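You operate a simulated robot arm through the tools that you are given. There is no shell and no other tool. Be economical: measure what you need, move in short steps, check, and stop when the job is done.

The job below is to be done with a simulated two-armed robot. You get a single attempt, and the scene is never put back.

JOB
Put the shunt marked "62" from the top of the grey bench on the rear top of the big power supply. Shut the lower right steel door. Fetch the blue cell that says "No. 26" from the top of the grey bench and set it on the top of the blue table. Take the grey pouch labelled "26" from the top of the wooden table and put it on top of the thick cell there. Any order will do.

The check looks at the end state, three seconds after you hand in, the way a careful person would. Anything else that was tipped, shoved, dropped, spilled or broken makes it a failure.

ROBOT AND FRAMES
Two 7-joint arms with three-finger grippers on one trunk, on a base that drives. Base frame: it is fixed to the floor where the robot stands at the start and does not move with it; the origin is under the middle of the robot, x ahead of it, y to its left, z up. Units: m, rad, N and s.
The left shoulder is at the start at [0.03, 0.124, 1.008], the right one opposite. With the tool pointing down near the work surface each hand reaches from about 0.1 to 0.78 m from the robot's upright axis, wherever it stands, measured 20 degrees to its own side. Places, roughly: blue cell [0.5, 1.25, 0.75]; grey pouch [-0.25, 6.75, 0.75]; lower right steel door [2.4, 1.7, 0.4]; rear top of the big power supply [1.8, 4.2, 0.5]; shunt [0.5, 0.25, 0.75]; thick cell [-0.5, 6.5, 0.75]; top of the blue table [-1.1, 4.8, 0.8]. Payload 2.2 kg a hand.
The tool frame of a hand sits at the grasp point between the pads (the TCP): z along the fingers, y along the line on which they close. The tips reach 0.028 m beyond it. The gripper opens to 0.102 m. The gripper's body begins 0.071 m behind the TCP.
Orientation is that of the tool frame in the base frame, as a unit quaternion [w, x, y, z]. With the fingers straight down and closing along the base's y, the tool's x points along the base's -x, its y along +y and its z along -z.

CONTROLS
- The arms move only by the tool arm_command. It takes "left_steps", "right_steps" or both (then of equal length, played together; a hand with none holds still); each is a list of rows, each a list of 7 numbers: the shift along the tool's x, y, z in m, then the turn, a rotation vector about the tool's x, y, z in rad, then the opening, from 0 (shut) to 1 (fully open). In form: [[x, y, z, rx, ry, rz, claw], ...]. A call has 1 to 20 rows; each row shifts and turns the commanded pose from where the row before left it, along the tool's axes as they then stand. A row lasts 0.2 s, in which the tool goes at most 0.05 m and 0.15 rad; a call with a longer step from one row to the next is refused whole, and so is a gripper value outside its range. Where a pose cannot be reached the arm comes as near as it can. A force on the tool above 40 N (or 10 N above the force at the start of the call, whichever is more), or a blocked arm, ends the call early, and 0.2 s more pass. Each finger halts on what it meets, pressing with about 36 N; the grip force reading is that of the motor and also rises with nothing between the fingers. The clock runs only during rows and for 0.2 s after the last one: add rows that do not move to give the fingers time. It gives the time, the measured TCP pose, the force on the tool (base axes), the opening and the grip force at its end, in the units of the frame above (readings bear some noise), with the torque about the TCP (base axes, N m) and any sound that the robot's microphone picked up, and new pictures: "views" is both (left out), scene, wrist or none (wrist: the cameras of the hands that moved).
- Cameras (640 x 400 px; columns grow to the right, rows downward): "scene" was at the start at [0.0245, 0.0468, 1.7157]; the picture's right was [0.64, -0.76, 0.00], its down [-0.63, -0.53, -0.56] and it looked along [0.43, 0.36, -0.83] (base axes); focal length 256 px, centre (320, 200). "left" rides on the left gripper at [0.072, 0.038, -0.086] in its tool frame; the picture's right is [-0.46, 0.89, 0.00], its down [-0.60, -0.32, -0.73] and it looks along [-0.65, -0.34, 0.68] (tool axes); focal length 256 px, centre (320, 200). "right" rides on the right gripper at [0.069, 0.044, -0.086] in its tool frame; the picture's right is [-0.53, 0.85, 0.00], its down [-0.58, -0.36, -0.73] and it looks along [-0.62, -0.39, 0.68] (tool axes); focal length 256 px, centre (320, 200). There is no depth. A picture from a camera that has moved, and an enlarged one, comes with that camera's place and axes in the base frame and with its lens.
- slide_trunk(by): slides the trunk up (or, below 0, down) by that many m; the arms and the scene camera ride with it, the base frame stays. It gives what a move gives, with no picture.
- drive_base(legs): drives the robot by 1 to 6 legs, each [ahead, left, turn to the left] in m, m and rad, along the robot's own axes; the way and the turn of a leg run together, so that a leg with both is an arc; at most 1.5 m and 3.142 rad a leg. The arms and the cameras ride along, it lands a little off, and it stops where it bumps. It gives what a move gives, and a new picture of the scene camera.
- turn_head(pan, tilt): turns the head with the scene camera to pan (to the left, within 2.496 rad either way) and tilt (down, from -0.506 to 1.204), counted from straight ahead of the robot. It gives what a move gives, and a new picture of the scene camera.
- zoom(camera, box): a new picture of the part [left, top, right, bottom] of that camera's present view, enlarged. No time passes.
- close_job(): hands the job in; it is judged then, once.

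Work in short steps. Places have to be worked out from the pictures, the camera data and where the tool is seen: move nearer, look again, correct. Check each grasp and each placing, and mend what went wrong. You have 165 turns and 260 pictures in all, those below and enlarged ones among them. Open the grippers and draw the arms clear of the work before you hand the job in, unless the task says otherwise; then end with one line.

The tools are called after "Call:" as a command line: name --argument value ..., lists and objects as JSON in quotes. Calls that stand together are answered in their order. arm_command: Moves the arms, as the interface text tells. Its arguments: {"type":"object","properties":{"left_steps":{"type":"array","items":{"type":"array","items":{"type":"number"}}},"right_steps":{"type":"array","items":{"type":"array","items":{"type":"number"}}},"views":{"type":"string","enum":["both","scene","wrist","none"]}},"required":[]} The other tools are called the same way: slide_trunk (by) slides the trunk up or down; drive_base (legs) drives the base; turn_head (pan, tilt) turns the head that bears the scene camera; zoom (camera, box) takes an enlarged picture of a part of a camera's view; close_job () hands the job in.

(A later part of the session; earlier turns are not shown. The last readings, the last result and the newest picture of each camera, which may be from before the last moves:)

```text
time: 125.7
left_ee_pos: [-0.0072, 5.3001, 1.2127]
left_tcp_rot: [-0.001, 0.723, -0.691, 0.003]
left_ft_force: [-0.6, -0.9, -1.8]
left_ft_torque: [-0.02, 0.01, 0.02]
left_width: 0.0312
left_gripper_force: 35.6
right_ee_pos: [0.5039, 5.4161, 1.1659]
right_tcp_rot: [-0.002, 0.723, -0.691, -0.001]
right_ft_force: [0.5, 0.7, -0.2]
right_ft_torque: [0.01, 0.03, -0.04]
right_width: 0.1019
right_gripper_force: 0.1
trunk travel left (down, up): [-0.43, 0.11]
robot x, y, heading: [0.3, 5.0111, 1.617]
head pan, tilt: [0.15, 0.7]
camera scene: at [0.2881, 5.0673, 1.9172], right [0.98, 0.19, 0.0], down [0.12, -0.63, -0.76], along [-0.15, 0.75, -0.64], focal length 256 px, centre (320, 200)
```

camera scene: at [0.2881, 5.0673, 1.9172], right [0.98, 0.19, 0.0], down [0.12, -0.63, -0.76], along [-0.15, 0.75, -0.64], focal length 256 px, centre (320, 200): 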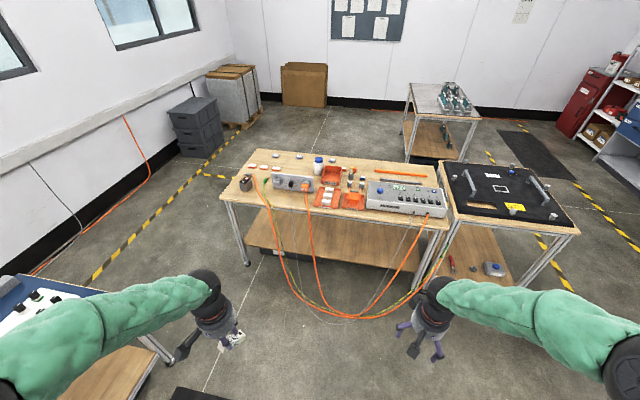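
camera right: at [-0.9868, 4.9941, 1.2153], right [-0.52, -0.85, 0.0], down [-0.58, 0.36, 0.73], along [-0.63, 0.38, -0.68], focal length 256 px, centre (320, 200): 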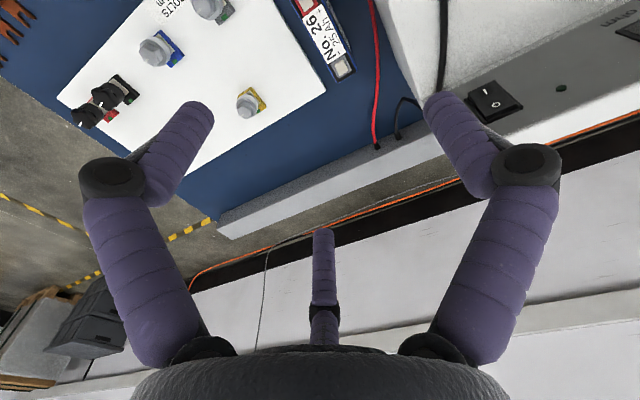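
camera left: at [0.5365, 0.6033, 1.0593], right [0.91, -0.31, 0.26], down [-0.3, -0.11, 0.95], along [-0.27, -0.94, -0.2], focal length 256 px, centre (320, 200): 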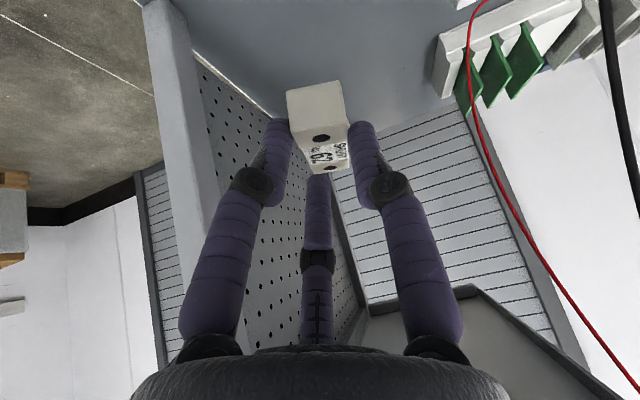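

Leg 2 was cut short slightly; checking that nothing was touched on the left and behind.

Call:
turn_head --pan 1.3 --tilt 0.8

Call:
turn_head --pan -1.3 --tilt 0.8

```text
time: 127.1
left_ee_pos: [-0.0066, 5.2999, 1.2117]
left_tcp_rot: [-0.001, 0.724, -0.69, 0.003]
left_ft_force: [-0.4, -0.5, -1.6]
left_ft_torque: [0.01, 0.03, 0.0]
left_width: 0.0308
left_gripper_force: 36.2
right_ee_pos: [0.5036, 5.4154, 1.1644]
right_tcp_rot: [-0.002, 0.723, -0.691, -0.001]
right_ft_force: [0.5, 0.1, -0.3]
right_ft_torque: [0.0, -0.02, 0.02]
right_width: 0.102
right_gripper_force: 0.1
trunk travel left (down, up): [-0.43, 0.11]
robot x, y, heading: [0.3013, 5.0069, 1.612]
head pan, tilt: [1.3, 0.799]
camera scene: at [0.226, 5.002, 1.909], right [0.22, 0.97, 0.0], down [0.7, -0.16, -0.7], along [-0.68, 0.16, -0.72], focal length 256 px, centre (320, 200)
```

scene: 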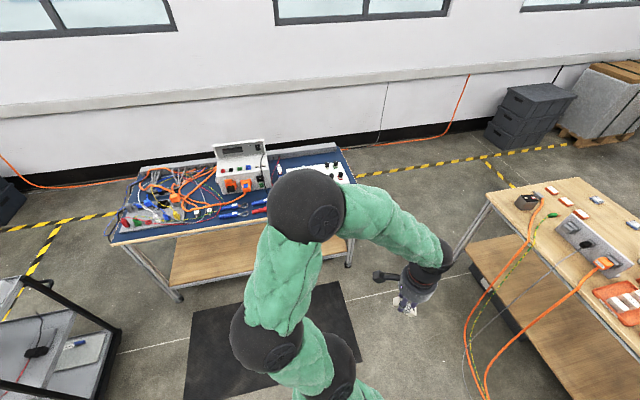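

```text
time: 129.4
left_ee_pos: [-0.0065, 5.2993, 1.2119]
left_tcp_rot: [-0.001, 0.723, -0.691, 0.002]
left_ft_force: [-0.1, 0.5, -2.0]
left_ft_torque: [-0.01, 0.0, 0.01]
left_width: 0.0308
left_gripper_force: 35.6
right_ee_pos: [0.5034, 5.4155, 1.1652]
right_tcp_rot: [-0.002, 0.723, -0.691, -0.001]
right_ft_force: [0.2, 0.7, -0.1]
right_ft_torque: [-0.01, -0.01, -0.01]
right_width: 0.102
right_gripper_force: 0.0
trunk travel left (down, up): [-0.43, 0.11]
robot x, y, heading: [0.3008, 5.0145, 1.617]
head pan, tilt: [-1.3, 0.799]
camera scene: at [0.3813, 5.0091, 1.909], right [0.31, -0.95, 0.0], down [-0.68, -0.22, -0.7], along [0.66, 0.22, -0.72], focal length 256 px, centre (320, 200)
```

scene: 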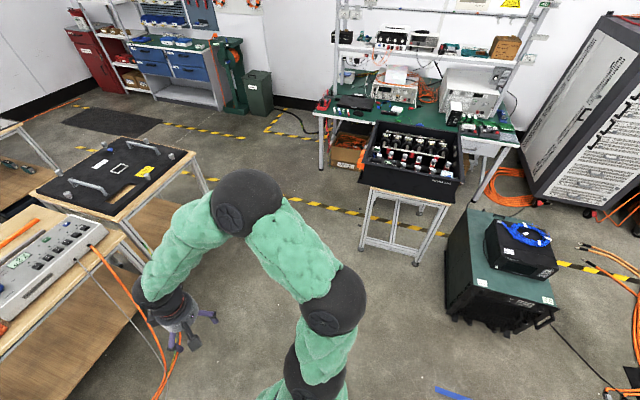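

All looks undisturbed. Now examine the wooden table top.

Call:
turn_head --pan 0.15 --tilt 0.6

Call:
zoom --camera "scene" --box '[210, 110, 470, 260]'

```text
time: 131.0
left_ee_pos: [-0.0075, 5.2989, 1.2124]
left_tcp_rot: [-0.001, 0.722, -0.692, 0.004]
left_ft_force: [-0.7, -0.9, -2.0]
left_ft_torque: [0.01, 0.0, 0.01]
left_width: 0.0308
left_gripper_force: 36.5
right_ee_pos: [0.5028, 5.4155, 1.165]
right_tcp_rot: [-0.002, 0.723, -0.691, -0.001]
right_ft_force: [-0.3, 0.1, 0.0]
right_ft_torque: [-0.03, -0.02, 0.0]
right_width: 0.102
right_gripper_force: 0.0
trunk travel left (down, up): [-0.43, 0.11]
robot x, y, heading: [0.2999, 5.0118, 1.616]
head pan, tilt: [0.15, 0.6]
camera scene: at [0.2876, 5.0707, 1.9259], right [0.98, 0.19, 0.0], down [0.11, -0.55, -0.82], along [-0.16, 0.81, -0.57], focal length 256 px, centre (320, 200)
```

scene: 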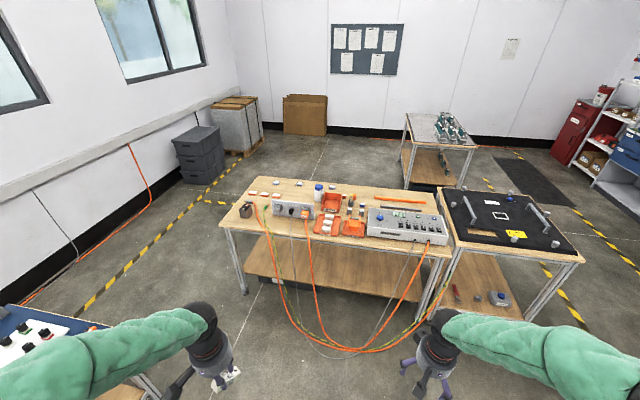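

```text
2.46 times, centred on (340, 185) of scene
camera zoom: at [0.2876, 5.0707, 1.9259], right [0.98, 0.19, 0.0], down [0.11, -0.55, -0.82], along [-0.16, 0.81, -0.57], focal length 631 px, centre (271, 237)
```

zoom: 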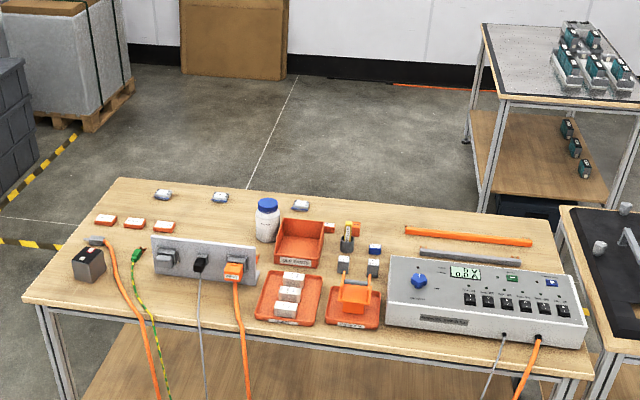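

Zooming on the pouches to find "26".

Call:
zoom --camera "scene" --box '[240, 165, 350, 225]'

```text
5.82 times, centred on (295, 195) of scene
camera zoom: at [0.2876, 5.0707, 1.9259], right [0.98, 0.19, 0.0], down [0.11, -0.55, -0.82], along [-0.16, 0.81, -0.57], focal length 1492 px, centre (466, 229)
```

zoom: 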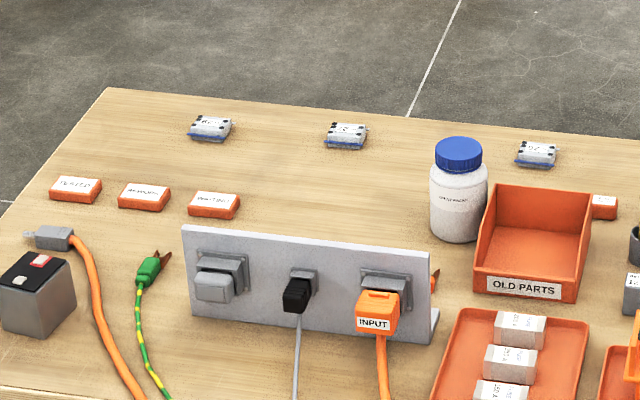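

Labels unreadable from here. I'll go around through the gap to the table's left side.

Call:
drive_base --legs '[[0, 0, -0.045], [0.59, 0.45, 0], [0.33, 0.5, 0]]'

Call:
turn_head --pan 0.0 --tilt 1.0

```text
time: 138.4
left_ee_pos: [-0.9504, 6.2416, 1.2124]
left_tcp_rot: [-0.001, 0.708, -0.706, 0.002]
left_ft_force: [-0.3, 0.6, -1.9]
left_ft_torque: [0.0, 0.0, -0.01]
left_width: 0.0309
left_gripper_force: 36.1
right_ee_pos: [-0.4362, 6.3372, 1.1644]
right_tcp_rot: [-0.002, 0.709, -0.705, -0.001]
right_ft_force: [-0.4, 0.6, -0.5]
right_ft_torque: [0.0, -0.04, -0.01]
right_width: 0.1022
right_gripper_force: 0.0
trunk travel left (down, up): [-0.43, 0.11]
robot x, y, heading: [-0.6524, 5.942, 1.579]
head pan, tilt: [0.15, 0.6]
camera scene: at [-0.6659, 6.0013, 1.9259], right [0.99, 0.15, 0.0], down [0.09, -0.56, -0.82], along [-0.13, 0.81, -0.57], focal length 256 px, centre (320, 200)
```

scene: 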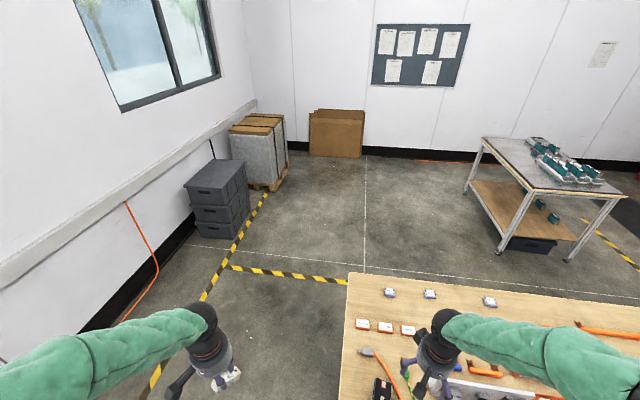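

```text
time: 139.3
left_ee_pos: [-0.9491, 6.2408, 1.2128]
left_tcp_rot: [-0.001, 0.708, -0.706, 0.002]
left_ft_force: [0.4, 0.3, -1.9]
left_ft_torque: [-0.03, 0.01, -0.01]
left_width: 0.0312
left_gripper_force: 35.6
right_ee_pos: [-0.4346, 6.3376, 1.1643]
right_tcp_rot: [-0.002, 0.709, -0.705, -0.001]
right_ft_force: [0.1, 1.0, -0.1]
right_ft_torque: [-0.03, -0.03, 0.0]
right_width: 0.1018
right_gripper_force: 0.0
trunk travel left (down, up): [-0.43, 0.11]
robot x, y, heading: [-0.6537, 5.9419, 1.576]
head pan, tilt: [0.0, 1.0]
camera scene: at [-0.6519, 5.9833, 1.8939], right [1.0, 0.01, 0.0], down [0.0, -0.84, -0.54], along [0.0, 0.54, -0.84], focal length 256 px, centre (320, 200)
```

scene: 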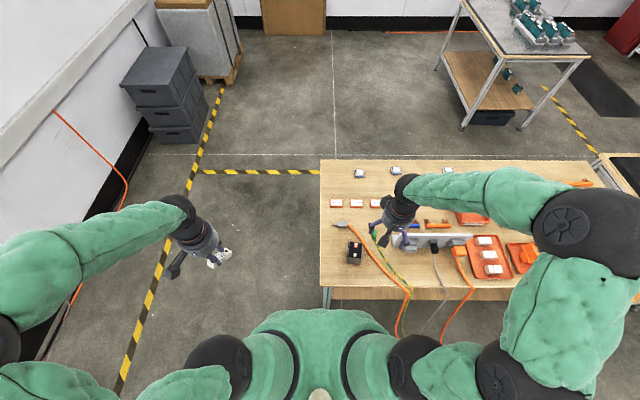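

Reading the pouch labels from here.

Call:
zoom --camera "scene" --box '[325, 155, 475, 270]'

Call:
zoom --camera "scene" --box '[345, 160, 405, 185]'

```text
3.48 times, centred on (400, 212) of scene
camera zoom: at [-0.6519, 5.9833, 1.8939], right [1.0, 0.01, 0.0], down [0.0, -0.84, -0.54], along [0.0, 0.54, -0.84], focal length 892 px, centre (42, 156)
```

zoom: 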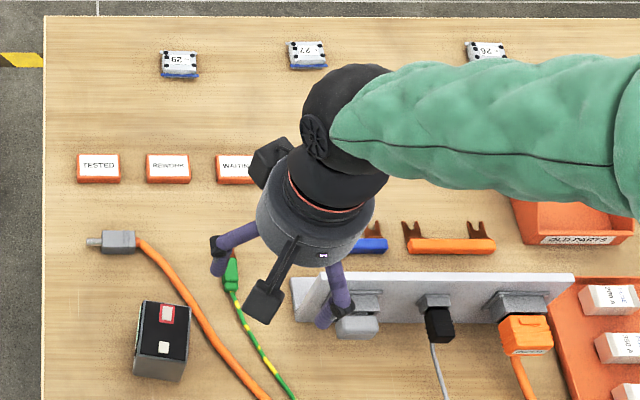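

```text
10.67 times, centred on (375, 172) of scene
camera zoom: at [-0.6519, 5.9833, 1.8939], right [1.0, 0.01, 0.0], down [0.0, -0.84, -0.54], along [0.0, 0.54, -0.84], focal length 2736 px, centre (-267, 493)
```

zoom: 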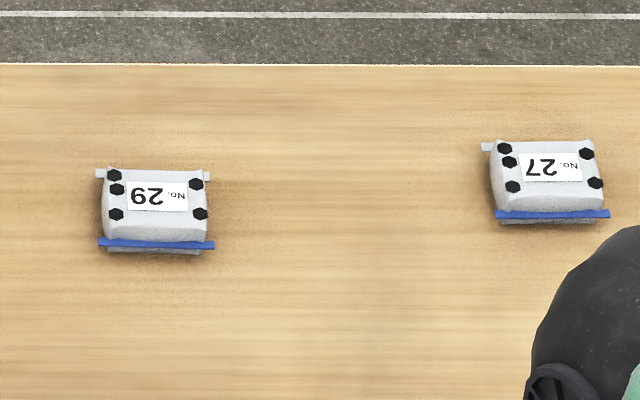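

Pouch 26 is the third one, near (0.06, 6.91). I'll drive round the left end to the back of the table and face it.

Call:
drive_base --legs '[[0, 0.44, 0], [1.48, 0, 0], [0, -1.22, 0], [0, 0, -1.57], [0, 0, -1.57]]'

Call:
turn_head --pan 0.0 --tilt 1.0

```text
time: 162.4
left_ee_pos: [0.3992, 7.0961, 1.2116]
left_tcp_rot: [-0.002, 0.726, 0.688, -0.001]
left_ft_force: [-0.4, 0.6, -2.7]
left_ft_torque: [-0.01, -0.01, -0.01]
left_width: 0.0309
left_gripper_force: 36.1
right_ee_pos: [-0.1203, 7.0306, 1.1645]
right_tcp_rot: [0.001, 0.726, 0.688, -0.002]
right_ft_force: [0.2, -0.2, -0.7]
right_ft_torque: [-0.04, 0.0, 0.02]
right_width: 0.1024
right_gripper_force: 0.2
trunk travel left (down, up): [-0.43, 0.11]
robot x, y, heading: [0.121, 7.413, -1.629]
head pan, tilt: [0.0, 1.0]
camera scene: at [0.1166, 7.3729, 1.8939], right [-1.0, 0.05, 0.0], down [0.05, 0.84, -0.54], along [-0.03, -0.54, -0.84], focal length 256 px, centre (320, 200)
```

scene: 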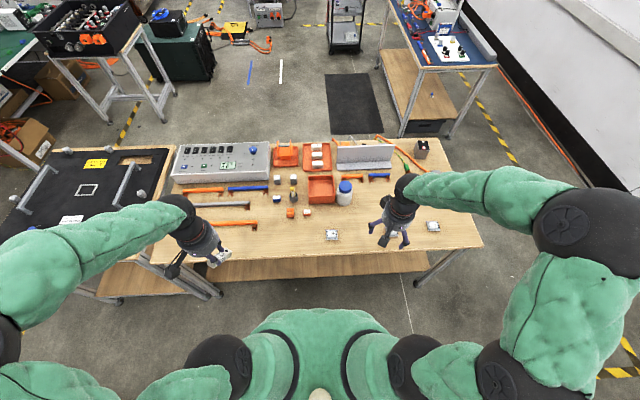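

```text
time: 163.0
left_ee_pos: [0.3992, 7.0959, 1.2113]
left_tcp_rot: [-0.003, 0.726, 0.688, -0.002]
left_ft_force: [-0.2, -0.1, -2.0]
left_ft_torque: [0.03, 0.0, -0.01]
left_width: 0.0311
left_gripper_force: 36.1
right_ee_pos: [-0.1196, 7.032, 1.165]
right_tcp_rot: [0.001, 0.726, 0.688, -0.003]
right_ft_force: [0.8, 0.3, 0.9]
right_ft_torque: [0.01, -0.01, 0.03]
right_width: 0.1018
right_gripper_force: 0.1
trunk travel left (down, up): [-0.43, 0.11]
robot x, y, heading: [0.1155, 7.4127, -1.625]
head pan, tilt: [0.0, 1.0]
camera scene: at [0.1166, 7.3729, 1.8939], right [-1.0, 0.05, 0.0], down [0.05, 0.84, -0.54], along [-0.03, -0.54, -0.84], focal length 256 px, centre (320, 200)
```

scene: 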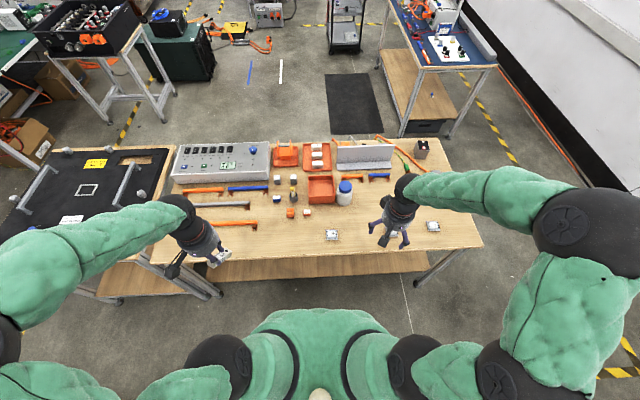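

Zooming to confirm label and geometry.

Call:
zoom --camera "scene" --box '[300, 215, 364, 255]'

Call:
zoom --camera "right" --box '[0, 0, 640, 400]'

```text
10.00 times, centred on (332, 235) of scene
camera zoom: at [0.1166, 7.3729, 1.8939], right [-1.0, 0.05, 0.0], down [0.05, 0.84, -0.54], along [-0.03, -0.54, -0.84], focal length 2565 px, centre (200, -150)
```

zoom: 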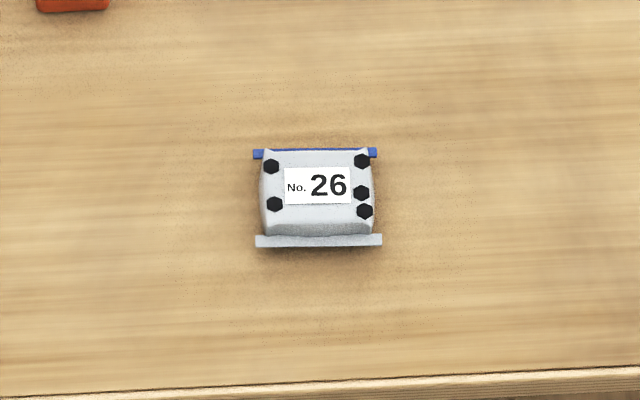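

```text
1.00 times, centred on (320, 200) of right (not enlarged: the box is as wide or as high as the picture)
camera zoom: at [-0.0737, 7.0971, 1.2512], right [0.82, -0.58, 0.0], down [-0.39, -0.55, 0.74], along [-0.42, -0.6, -0.68], focal length 256 px, centre (320, 200)
```

zoom: 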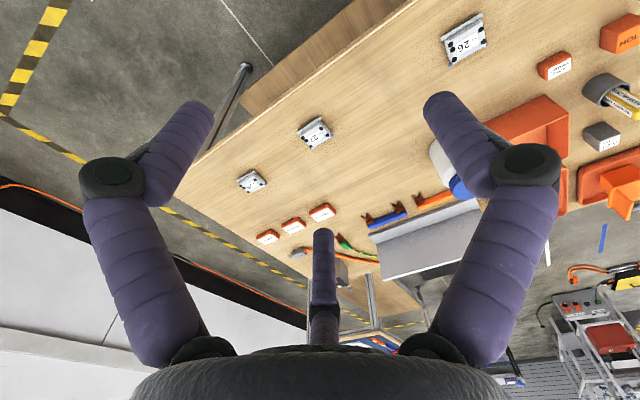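

Confirmed "26" at about (0.04, 6.86). Moving the right hand above it.

Call:
arm_command --right_steps '[[-0.0326, 0.0338, 0, 0, 0, 0, 1], [-0.0326, 0.0338, 0, 0, 0, 0, 1], [-0.0326, 0.0338, 0, 0, 0, 0, 1], [-0.0326, 0.0338, 0, 0, 0, 0, 1], [-0.0326, 0.0338, 0, 0, 0, 0, 1], [0, 0, 0.045, 0, 0, -0.05, 1], [0, 0, 0.045, 0, 0, 0, 1], [0, 0, 0.045, 0, 0, 0, 1], [0, 0, 0.045, 0, 0, 0, 1], [0, 0, 0.045, 0, 0, 0, 1], [0, 0, 0.04, 0, 0, 0, 1]]'

```text
time: 165.4
left_ee_pos: [0.3991, 7.095, 1.2109]
left_tcp_rot: [-0.002, 0.726, 0.688, 0.0]
left_ft_force: [-0.1, 0.6, -2.7]
left_ft_torque: [0.03, -0.03, 0.0]
left_width: 0.0311
left_gripper_force: 36.2
right_ee_pos: [0.038, 6.8577, 0.8994]
right_tcp_rot: [0.002, 0.708, 0.706, -0.003]
right_ft_force: [0.4, -0.4, 0.0]
right_ft_torque: [0.06, -0.01, 0.0]
right_width: 0.1017
right_gripper_force: 0.1
trunk travel left (down, up): [-0.43, 0.11]
robot x, y, heading: [0.1175, 7.411, -1.623]
head pan, tilt: [0.0, 1.0]
camera scene: at [0.1163, 7.372, 1.8938], right [-1.0, 0.05, 0.0], down [0.05, 0.84, -0.54], along [-0.03, -0.54, -0.84], focal length 256 px, centre (320, 200)
camera right: at [0.0818, 6.9265, 0.9856], right [0.84, -0.54, 0.0], down [-0.37, -0.57, 0.74], along [-0.39, -0.62, -0.68], focal length 256 px, centre (320, 200)
```

scene: 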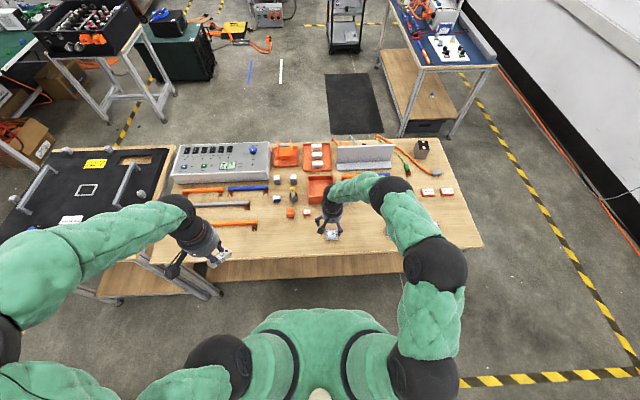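
right: 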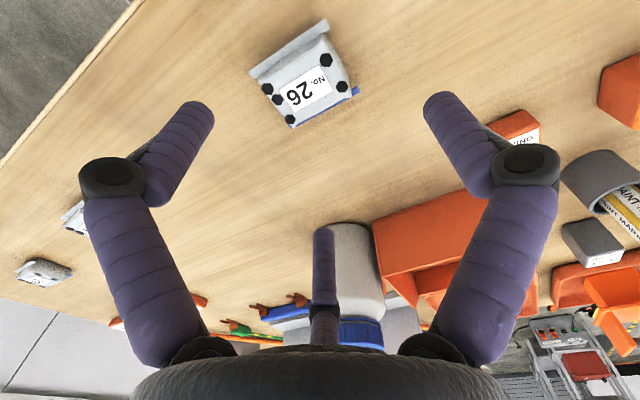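

Nearly centred; shifting 9 mm and descending.

Call:
arm_command --right_steps '[[0, -0.009, 0.03, 0, 0, 0, 1], [0, 0, 0.03, 0, 0, 0, 1], [0, 0, 0.025, 0, 0, 0, 1], [0, 0, 0.01, 0, 0, 0, 1], [0, 0, 0.005, 0, 0, 0, 1]]' --views "wrist"

```text
time: 166.3
left_ee_pos: [0.3988, 7.0986, 1.2105]
left_tcp_rot: [-0.002, 0.726, 0.687, -0.001]
left_ft_force: [-0.3, 0.7, -2.5]
left_ft_torque: [0.05, -0.03, 0.01]
left_width: 0.031
left_gripper_force: 35.9
right_ee_pos: [0.0308, 6.8591, 0.8149]
right_tcp_rot: [-0.001, 0.707, 0.707, -0.003]
right_ft_force: [1.4, 6.1, 12.8]
right_ft_torque: [0.08, -0.8, 0.24]
right_width: 0.1022
right_gripper_force: 0.1
trunk travel left (down, up): [-0.43, 0.11]
robot x, y, heading: [0.1196, 7.4111, -1.623]
head pan, tilt: [0.0, 1.0]
stopped in row 4 (right hand): the force on the tool passed its limit at 53 N (the readings are from after the stop); the commanded pose is now the measured one
camera right: at [0.074, 6.9274, 0.9012], right [0.84, -0.54, 0.0], down [-0.36, -0.57, 0.73], along [-0.39, -0.62, -0.68], focal length 256 px, centre (320, 200)
```

right: 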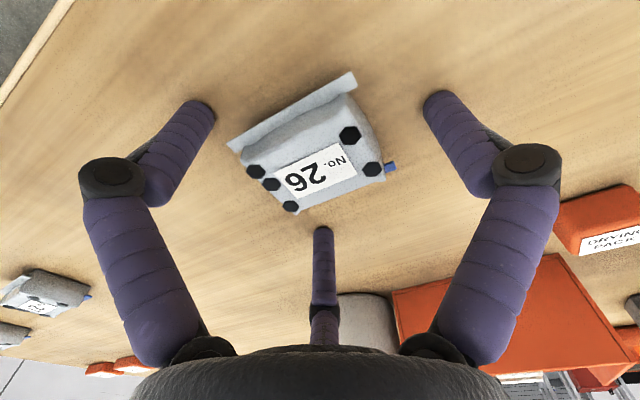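

Tips reached the table (≈0.787). Backing off 3 mm and closing on the pouch.

Call:
arm_command --right_steps '[[0, -0.004, -0.003, 0, 0, 0, 1], [0, 0, 0, 0, 0, 0, 0.75], [0, 0, 0, 0, 0, 0, 0.5], [0, 0, 0, 0, 0, 0, 0.25], [0, 0, 0, 0, 0, 0, 0], [0, 0, 0, 0, 0, 0, 0], [0, 0, 0, 0, 0, 0, 0]]' --views "wrist"

```text
time: 167.1
left_ee_pos: [0.4, 7.1019, 1.2131]
left_tcp_rot: [-0.002, 0.726, 0.688, -0.003]
left_ft_force: [-0.6, 1.0, -2.2]
left_ft_torque: [0.01, 0.0, 0.03]
left_width: 0.0309
left_gripper_force: 35.6
right_ee_pos: [0.0291, 6.8572, 0.8253]
right_tcp_rot: [0.002, 0.708, 0.706, -0.006]
right_ft_force: [6.8, 14.5, 49.5]
right_ft_torque: [1.7, -0.24, -0.15]
right_width: 0.063
right_gripper_force: 44.7
trunk travel left (down, up): [-0.43, 0.11]
robot x, y, heading: [0.1158, 7.4094, -1.623]
head pan, tilt: [0.0, 1.0]
stopped in row 3 (right hand): the force on the tool passed its limit at 58 N (the readings are from after the stop); the commanded pose is now the measured one
camera right: at [0.0719, 6.926, 0.9113], right [0.84, -0.54, 0.0], down [-0.36, -0.57, 0.74], along [-0.4, -0.63, -0.67], focal length 256 px, centre (320, 200)
```

right: 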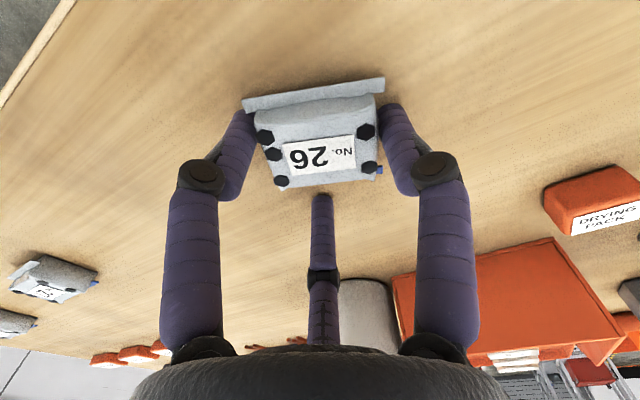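

Closing pressed the tips onto the table; raising 5 mm and finishing the grip.

Call:
arm_command --right_steps '[[0, 0, -0.005, 0, 0, 0, 0.62], [0, 0, 0, 0, 0, 0, 0.4], [0, 0, 0, 0, 0, 0, 0.2], [0, 0, 0, 0, 0, 0, 0], [0, 0, 0, 0, 0, 0, 0], [0, 0, 0, 0, 0, 0, 0]]' --views "wrist"

```text
time: 168.5
left_ee_pos: [0.3998, 7.0967, 1.2131]
left_tcp_rot: [-0.002, 0.726, 0.688, -0.001]
left_ft_force: [-0.3, -0.1, -1.6]
left_ft_torque: [0.0, 0.05, 0.0]
left_width: 0.0311
left_gripper_force: 35.9
right_ee_pos: [0.0266, 6.8565, 0.8249]
right_tcp_rot: [0.001, 0.708, 0.706, -0.004]
right_ft_force: [7.4, -1.0, 15.7]
right_ft_torque: [0.21, -0.32, -0.06]
right_width: 0.0628
right_gripper_force: 36.5
trunk travel left (down, up): [-0.43, 0.11]
robot x, y, heading: [0.1192, 7.4118, -1.62]
head pan, tilt: [0.0, 1.0]
camera right: at [0.0702, 6.9251, 0.9116], right [0.84, -0.54, 0.0], down [-0.36, -0.57, 0.74], along [-0.39, -0.62, -0.68], focal length 256 px, centre (320, 200)
```

right: 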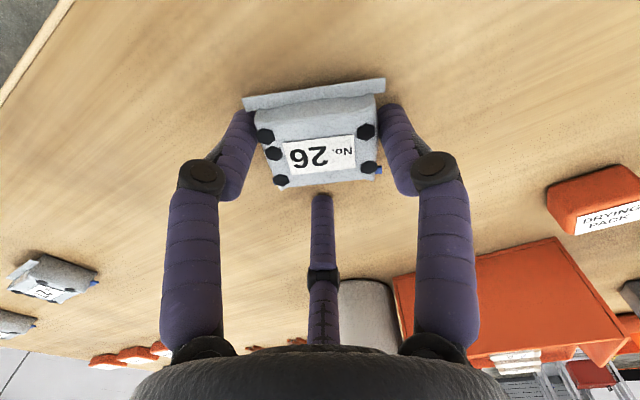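

Gripped at 0.063 m. Lifting a little and checking.

Call:
arm_command --right_steps '[[0, 0, -0.02, 0, 0, 0, 0], [0, 0, -0.04, 0, 0, 0, 0], [0, 0, -0.04, 0, 0, 0, 0], [0, 0, -0.04, 0, 0, 0, 0]]' --views "wrist"

```text
time: 169.5
left_ee_pos: [0.399, 7.0973, 1.2138]
left_tcp_rot: [-0.003, 0.726, 0.687, -0.001]
left_ft_force: [-0.1, -0.6, -2.1]
left_ft_torque: [-0.02, 0.01, 0.0]
left_width: 0.031
left_gripper_force: 36.1
right_ee_pos: [0.0286, 6.8588, 0.9653]
right_tcp_rot: [0.0, 0.708, 0.706, -0.002]
right_ft_force: [0.0, 0.0, -0.5]
right_ft_torque: [-0.07, 0.02, 0.02]
right_width: 0.0626
right_gripper_force: 36.7
trunk travel left (down, up): [-0.43, 0.11]
robot x, y, heading: [0.122, 7.4086, -1.626]
head pan, tilt: [0.0, 1.0]
camera right: at [0.0724, 6.9268, 1.0518], right [0.84, -0.54, 0.0], down [-0.36, -0.57, 0.74], along [-0.39, -0.62, -0.68], focal length 256 px, centre (320, 200)
```

right: 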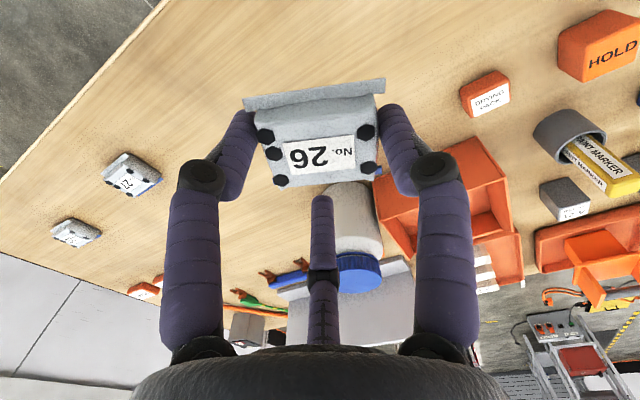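

Pouch held. Raising, retracting, then driving to the table's left side facing the thick cell.

Call:
arm_command --right_steps '[[0, 0, -0.045, 0, 0, 0, 0], [0, 0, -0.045, 0, 0, 0, 0], [0, 0, -0.045, 0, 0, 0, 0], [0, 0, -0.045, 0, 0, 0, 0], [0.035, -0.03, 0, 0, 0, 0, 0], [0.035, -0.03, 0, 0, 0, 0, 0], [0.035, -0.03, 0, 0, 0, 0, 0], [0.035, -0.03, 0, 0, 0, 0, 0], [0.03, -0.03, 0, 0, 0, 0, 0]]' --views "none"

Call:
drive_base --legs '[[0, 0, 0.055], [0, -1.2, 0], [0, 0, 1.5708], [0, -0.78, 0]]'

Call:
turn_head --pan -0.3 --tilt 0.95

```text
time: 171.5
left_ee_pos: [0.3999, 7.0976, 1.2131]
left_tcp_rot: [-0.002, 0.726, 0.688, -0.001]
left_ft_force: [0.3, 0.8, -1.9]
left_ft_torque: [-0.05, 0.0, 0.01]
left_width: 0.0311
left_gripper_force: 36.0
right_ee_pos: [-0.1225, 7.0319, 1.145]
right_tcp_rot: [0.001, 0.707, 0.707, -0.003]
right_ft_force: [-0.4, 0.6, -0.8]
right_ft_torque: [-0.01, -0.02, 0.03]
right_width: 0.0628
right_gripper_force: 36.1
trunk travel left (down, up): [-0.43, 0.11]
robot x, y, heading: [0.121, 7.4085, -1.623]
head pan, tilt: [0.0, 1.0]
```

```text
time: 185.4
left_ee_pos: [-0.7728, 6.9396, 1.2119]
left_tcp_rot: [-0.001, 0.004, 1.0, -0.003]
left_ft_force: [0.0, -0.5, -2.4]
left_ft_torque: [-0.01, 0.02, 0.0]
left_width: 0.0308
left_gripper_force: 36.2
right_ee_pos: [-0.6828, 6.4234, 1.1449]
right_tcp_rot: [0.003, -0.022, 1.0, -0.002]
right_ft_force: [-0.2, -0.6, -0.1]
right_ft_torque: [-0.03, 0.03, 0.01]
right_width: 0.0627
right_gripper_force: 35.8
trunk travel left (down, up): [-0.43, 0.11]
robot x, y, heading: [-1.0761, 6.643, -0.009]
head pan, tilt: [0.0, 1.0]
camera scene: at [-1.0366, 6.6465, 1.8938], right [-0.01, -1.0, 0.0], down [-0.84, 0.01, -0.54], along [0.54, 0.0, -0.84], focal length 256 px, centre (320, 200)
```

scene: 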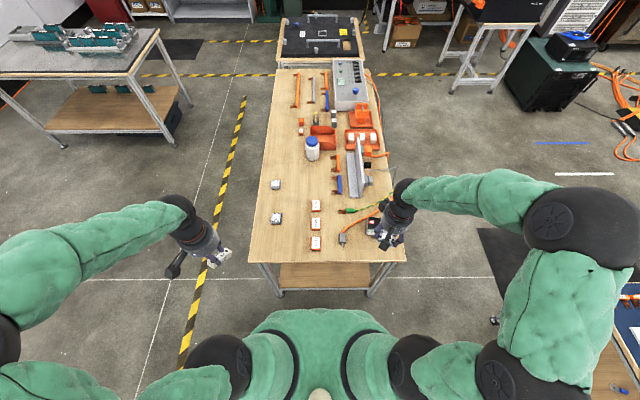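

```text
time: 186.2
left_ee_pos: [-0.7744, 6.9403, 1.2123]
left_tcp_rot: [-0.001, 0.005, 1.0, -0.003]
left_ft_force: [-0.1, 0.2, -1.6]
left_ft_torque: [0.01, 0.0, 0.02]
left_width: 0.031
left_gripper_force: 35.8
right_ee_pos: [-0.6848, 6.4238, 1.1454]
right_tcp_rot: [0.002, -0.022, 1.0, -0.002]
right_ft_force: [0.2, -0.2, -0.2]
right_ft_torque: [-0.03, 0.01, 0.0]
right_width: 0.0627
right_gripper_force: 36.0
trunk travel left (down, up): [-0.43, 0.11]
robot x, y, heading: [-1.0753, 6.6453, -0.01]
head pan, tilt: [-0.3, 0.949]
camera scene: at [-1.0369, 6.6258, 1.8975], right [-0.3, -0.95, 0.0], down [-0.78, 0.25, -0.58], along [0.55, -0.18, -0.81], focal length 256 px, centre (320, 200)
```

scene: 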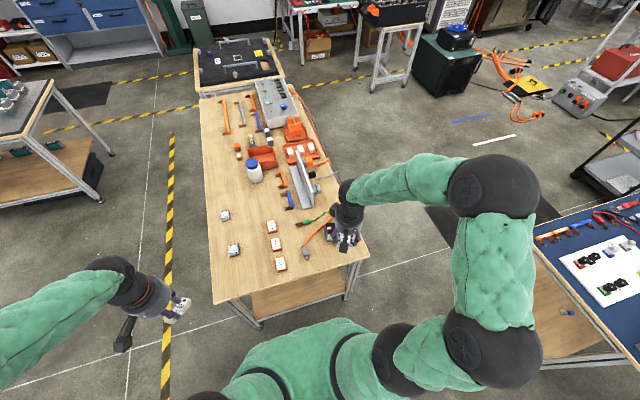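

Locating the thick cell from both cameras.

Call:
zoom --camera "scene" --box '[285, 190, 385, 270]'

Call:
zoom --camera "right" --box '[0, 0, 640, 400]'

```text
5.00 times, centred on (335, 230) of scene
camera zoom: at [-1.0369, 6.6258, 1.8975], right [-0.3, -0.95, 0.0], down [-0.78, 0.25, -0.58], along [0.55, -0.18, -0.81], focal length 1282 px, centre (245, 50)
```

zoom: 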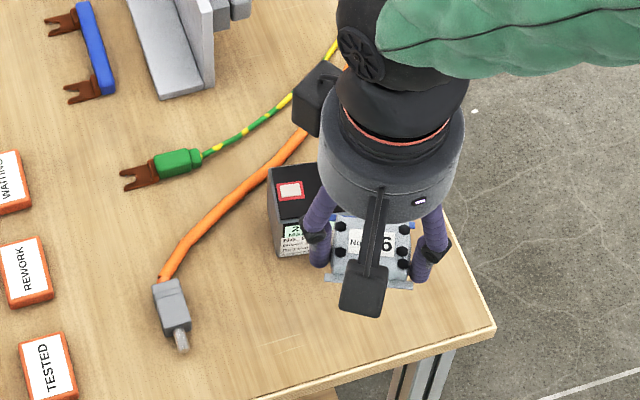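

```text
1.00 times, centred on (320, 200) of right (not enlarged: the box is as wide or as high as the picture)
camera zoom: at [-0.7564, 6.4629, 1.2314], right [0.5, 0.87, 0.0], down [0.59, -0.34, 0.74], along [0.64, -0.37, -0.68], focal length 256 px, centre (320, 200)
```

zoom: 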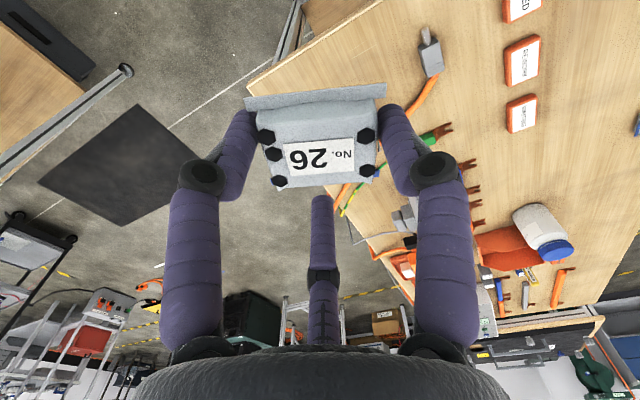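

Moving the hand aside to see the cell fully.

Call:
arm_command --right_steps '[[0, 0.045, 0, 0, 0, 0, 0], [0, 0.045, 0, 0, 0, 0, 0], [0, 0.045, 0, 0, 0, 0, 0], [0, 0.045, 0, 0, 0, 0, 0]]' --views "wrist"

Call:
zoom --camera "scene" --box '[285, 190, 385, 270]'

```text
time: 187.2
left_ee_pos: [-0.7742, 6.9416, 1.2118]
left_tcp_rot: [-0.001, 0.004, 1.0, -0.003]
left_ft_force: [0.4, 0.4, -2.3]
left_ft_torque: [0.0, 0.01, 0.0]
left_width: 0.031
left_gripper_force: 35.7
right_ee_pos: [-0.6913, 6.6018, 1.1446]
right_tcp_rot: [0.002, -0.021, 1.0, -0.003]
right_ft_force: [1.0, -0.5, -1.9]
right_ft_torque: [-0.02, 0.01, 0.0]
right_width: 0.0623
right_gripper_force: 36.4
trunk travel left (down, up): [-0.43, 0.11]
robot x, y, heading: [-1.0733, 6.6468, -0.005]
head pan, tilt: [-0.3, 0.949]
camera right: at [-0.763, 6.6412, 1.2308], right [0.5, 0.87, 0.0], down [0.59, -0.34, 0.74], along [0.64, -0.37, -0.68], focal length 256 px, centre (320, 200)
```

right: 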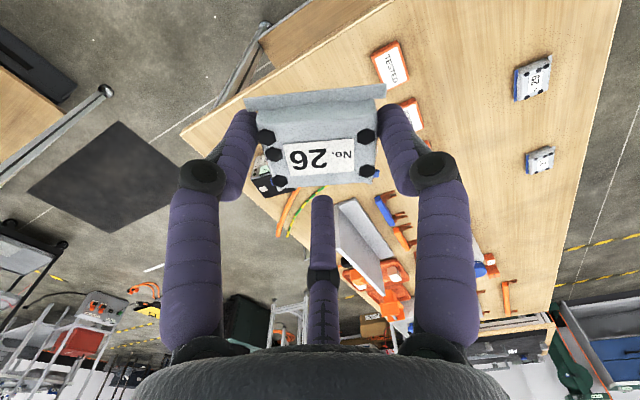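

```text
5.00 times, centred on (335, 230) of scene
camera zoom: at [-1.0363, 6.6277, 1.8975], right [-0.3, -0.95, 0.0], down [-0.78, 0.25, -0.58], along [0.55, -0.18, -0.81], focal length 1282 px, centre (245, 50)
```

zoom: 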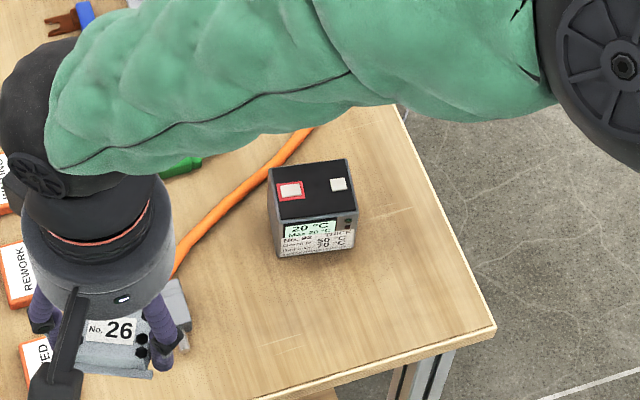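

Thick cell top is centred at about (−0.505, 6.388), z≈0.87, rotated ~9°. I rotate the hand to straddle the short side and move above it.

Call:
arm_command --right_steps '[[0, 0, 0, 0, 0, -0.1377, 0], [0, 0, 0, 0, 0, -0.1377, 0], [0, 0, 0, 0, 0, -0.1377, 0], [0, 0, 0, 0, 0, -0.1377, 0], [0, 0, 0, 0, 0, -0.1377, 0], [0, 0, 0, 0, 0, -0.1377, 0], [0, 0, 0, 0, 0, -0.1377, 0], [0, 0, 0, 0, 0, -0.1377, 0], [0, 0, 0, 0, 0, -0.1377, 0], [0, 0, 0, 0, 0, -0.1377, 0], [0.0307, -0.036, 0, 0, 0, 0, 0], [0.0307, -0.036, 0, 0, 0, 0, 0], [0.0307, -0.036, 0, 0, 0, 0, 0], [0.0307, -0.036, 0, 0, 0, 0, 0], [0.0307, -0.036, 0, 0, 0, 0, 0], [0.0307, -0.036, 0, 0, 0, 0, 0], [0, 0, 0.045, 0, 0, 0, 0], [0, 0, 0.045, 0, 0, 0, 0], [0, 0, 0.045, 0, 0, 0, 0], [0, 0, 0.035, 0, 0, 0, 0]]'

Call:
zoom --camera "scene" --box '[285, 190, 385, 270]'

```text
time: 191.4
left_ee_pos: [-0.7725, 6.9406, 1.2117]
left_tcp_rot: [-0.002, 0.004, 1.0, -0.003]
left_ft_force: [0.8, 0.9, -1.3]
left_ft_torque: [-0.02, 0.05, -0.03]
left_width: 0.0308
left_gripper_force: 36.2
right_ee_pos: [-0.5021, 6.3848, 0.976]
right_tcp_rot: [0.0, -0.652, 0.758, -0.003]
right_ft_force: [-0.2, -0.2, -0.6]
right_ft_torque: [0.01, 0.03, 0.0]
right_width: 0.0625
right_gripper_force: 36.2
trunk travel left (down, up): [-0.43, 0.11]
robot x, y, heading: [-1.0753, 6.65, -0.005]
head pan, tilt: [-0.3, 0.949]
camera scene: at [-1.0359, 6.6249, 1.8974], right [-0.3, -0.95, 0.0], down [-0.78, 0.25, -0.58], along [0.55, -0.18, -0.81], focal length 256 px, centre (320, 200)
camera right: at [-0.5568, 6.3224, 1.0631], right [-0.76, 0.65, -0.01], down [0.44, 0.52, 0.73], along [0.48, 0.55, -0.68], focal length 256 px, centre (320, 200)
```

scene: 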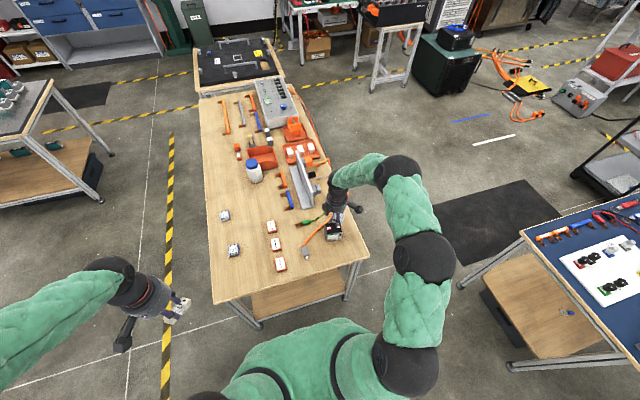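
right: 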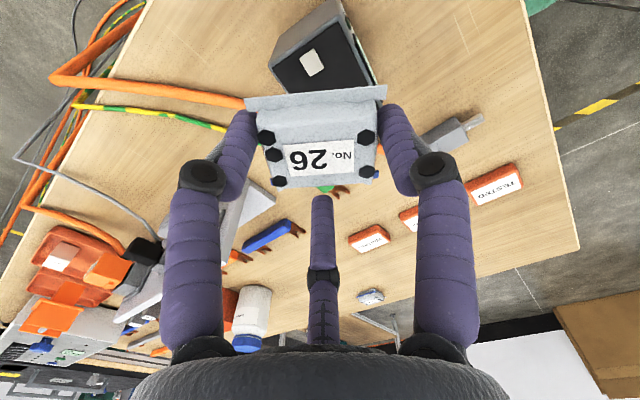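

```text
5.00 times, centred on (335, 230) of scene
camera zoom: at [-1.0359, 6.6249, 1.8974], right [-0.3, -0.95, 0.0], down [-0.78, 0.25, -0.58], along [0.55, -0.18, -0.81], focal length 1282 px, centre (245, 50)
```

zoom: 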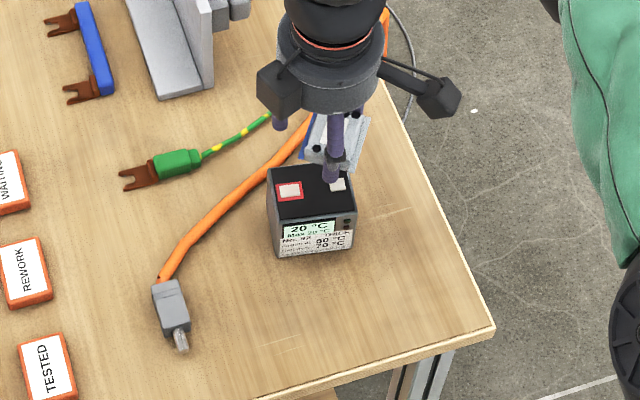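

Checking relative rotation and offset between the pouch and the cell.

Call:
zoom --camera "right" --box '[220, 0, 420, 125]'

```text
3.20 times, centred on (320, 62) of right
camera zoom: at [-0.5568, 6.3224, 1.0631], right [-0.76, 0.65, -0.01], down [0.44, 0.52, 0.73], along [0.48, 0.55, -0.68], focal length 819 px, centre (320, 640)
```

zoom: 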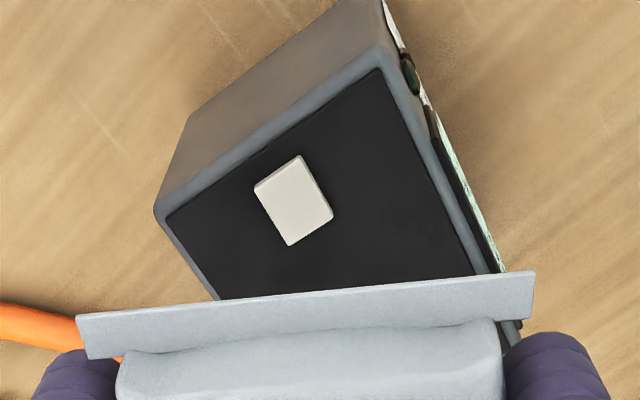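

Orientation agrees and the TCP is within 4 mm of the cell's centre. Lowering slowly.

Call:
arm_command --right_steps '[[0, 0.003, 0.02, 0, 0, 0, 0], [0, 0, 0.015, 0, 0, 0, 0], [0, 0, 0.01, 0, 0, 0, 0], [0, 0, 0.004, 0, 0, 0, 0], [0, 0, 0, 0, 0, 0, 0]]' --views "none"

Call:
arm_command --right_steps '[[0, 0, 0.003, 0, 0, 0, 0], [0, 0, 0.003, 0, 0, 0, 0], [0, 0, 0, 0, 0, 0, 0]]' --views "wrist"

Call:
zoom --camera "scene" --box '[285, 190, 385, 270]'

```text
time: 192.6
left_ee_pos: [-0.7738, 6.9405, 1.2113]
left_tcp_rot: [-0.001, 0.004, 1.0, -0.002]
left_ft_force: [-0.5, -0.6, -1.7]
left_ft_torque: [-0.02, -0.02, 0.01]
left_width: 0.0309
left_gripper_force: 36.1
right_ee_pos: [-0.508, 6.3865, 0.9279]
right_tcp_rot: [0.002, -0.652, 0.758, -0.003]
right_ft_force: [0.4, 0.4, 0.0]
right_ft_torque: [0.01, -0.02, 0.01]
right_width: 0.0624
right_gripper_force: 36.0
trunk travel left (down, up): [-0.43, 0.11]
robot x, y, heading: [-1.0796, 6.6437, -0.009]
head pan, tilt: [-0.3, 0.949]
```

```text
time: 193.4
left_ee_pos: [-0.7733, 6.9408, 1.2108]
left_tcp_rot: [-0.001, 0.005, 1.0, -0.002]
left_ft_force: [-0.2, 0.0, -3.3]
left_ft_torque: [-0.02, -0.01, 0.01]
left_width: 0.0307
left_gripper_force: 36.0
right_ee_pos: [-0.5071, 6.3868, 0.9225]
right_tcp_rot: [0.002, -0.652, 0.759, -0.005]
right_ft_force: [-0.2, -0.3, -0.1]
right_ft_torque: [-0.01, -0.02, -0.01]
right_width: 0.0625
right_gripper_force: 36.0
trunk travel left (down, up): [-0.43, 0.11]
robot x, y, heading: [-1.0738, 6.6443, -0.012]
head pan, tilt: [-0.3, 0.949]
camera right: at [-0.5621, 6.3247, 1.0083], right [-0.76, 0.65, -0.01], down [0.44, 0.52, 0.73], along [0.48, 0.55, -0.68], focal length 256 px, centre (320, 200)
```

right: 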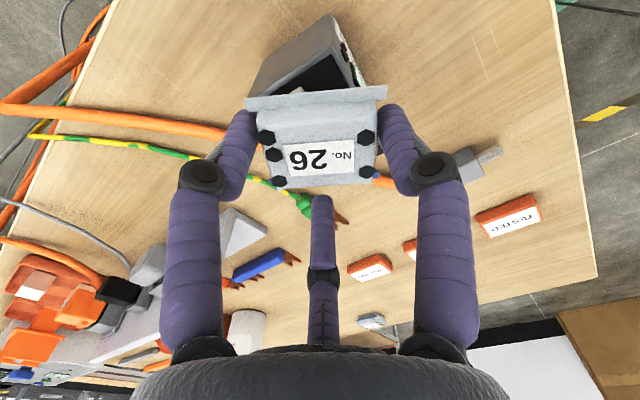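

```text
5.00 times, centred on (335, 230) of scene
camera zoom: at [-1.0368, 6.6253, 1.8975], right [-0.3, -0.95, 0.0], down [-0.78, 0.25, -0.58], along [0.55, -0.18, -0.81], focal length 1282 px, centre (245, 50)
```

zoom: 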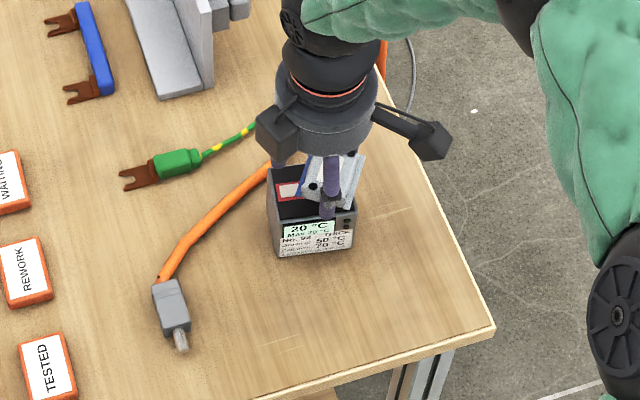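

The pouch sits ~1.3 cm toward −y relative to the TCP; shifting +y by 1.3 cm before lowering further.

Call:
arm_command --right_steps '[[-0.013, 0, 0, 0, 0, 0, 0], [0, 0, 0.003, 0, 0, 0, 0], [0, 0, 0.003, 0, 0, 0, 0], [0, 0, 0, 0, 0, 0, 0]]' --views "none"

Call:
zoom --camera "scene" --box '[305, 200, 365, 250]'

```text
time: 194.4
left_ee_pos: [-0.7733, 6.9403, 1.212]
left_tcp_rot: [-0.001, 0.004, 1.0, -0.002]
left_ft_force: [1.2, 0.7, -2.3]
left_ft_torque: [0.02, 0.0, -0.03]
left_width: 0.0308
left_gripper_force: 36.5
right_ee_pos: [-0.5058, 6.4009, 0.9158]
right_tcp_rot: [0.001, -0.652, 0.758, -0.002]
right_ft_force: [0.0, -0.6, -1.2]
right_ft_torque: [-0.03, 0.01, 0.03]
right_width: 0.0622
right_gripper_force: 36.1
trunk travel left (down, up): [-0.43, 0.11]
robot x, y, heading: [-1.0749, 6.6445, -0.009]
head pan, tilt: [-0.3, 0.949]
```

```text
8.00 times, centred on (335, 225) of scene
camera zoom: at [-1.0369, 6.6252, 1.8975], right [-0.3, -0.95, 0.0], down [-0.77, 0.25, -0.58], along [0.55, -0.18, -0.81], focal length 2052 px, centre (200, 0)
```

zoom: 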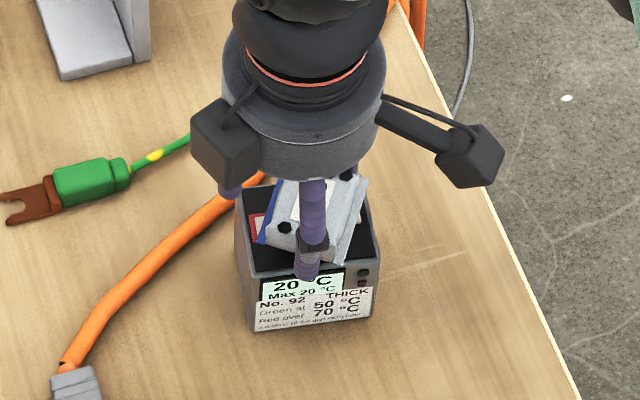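

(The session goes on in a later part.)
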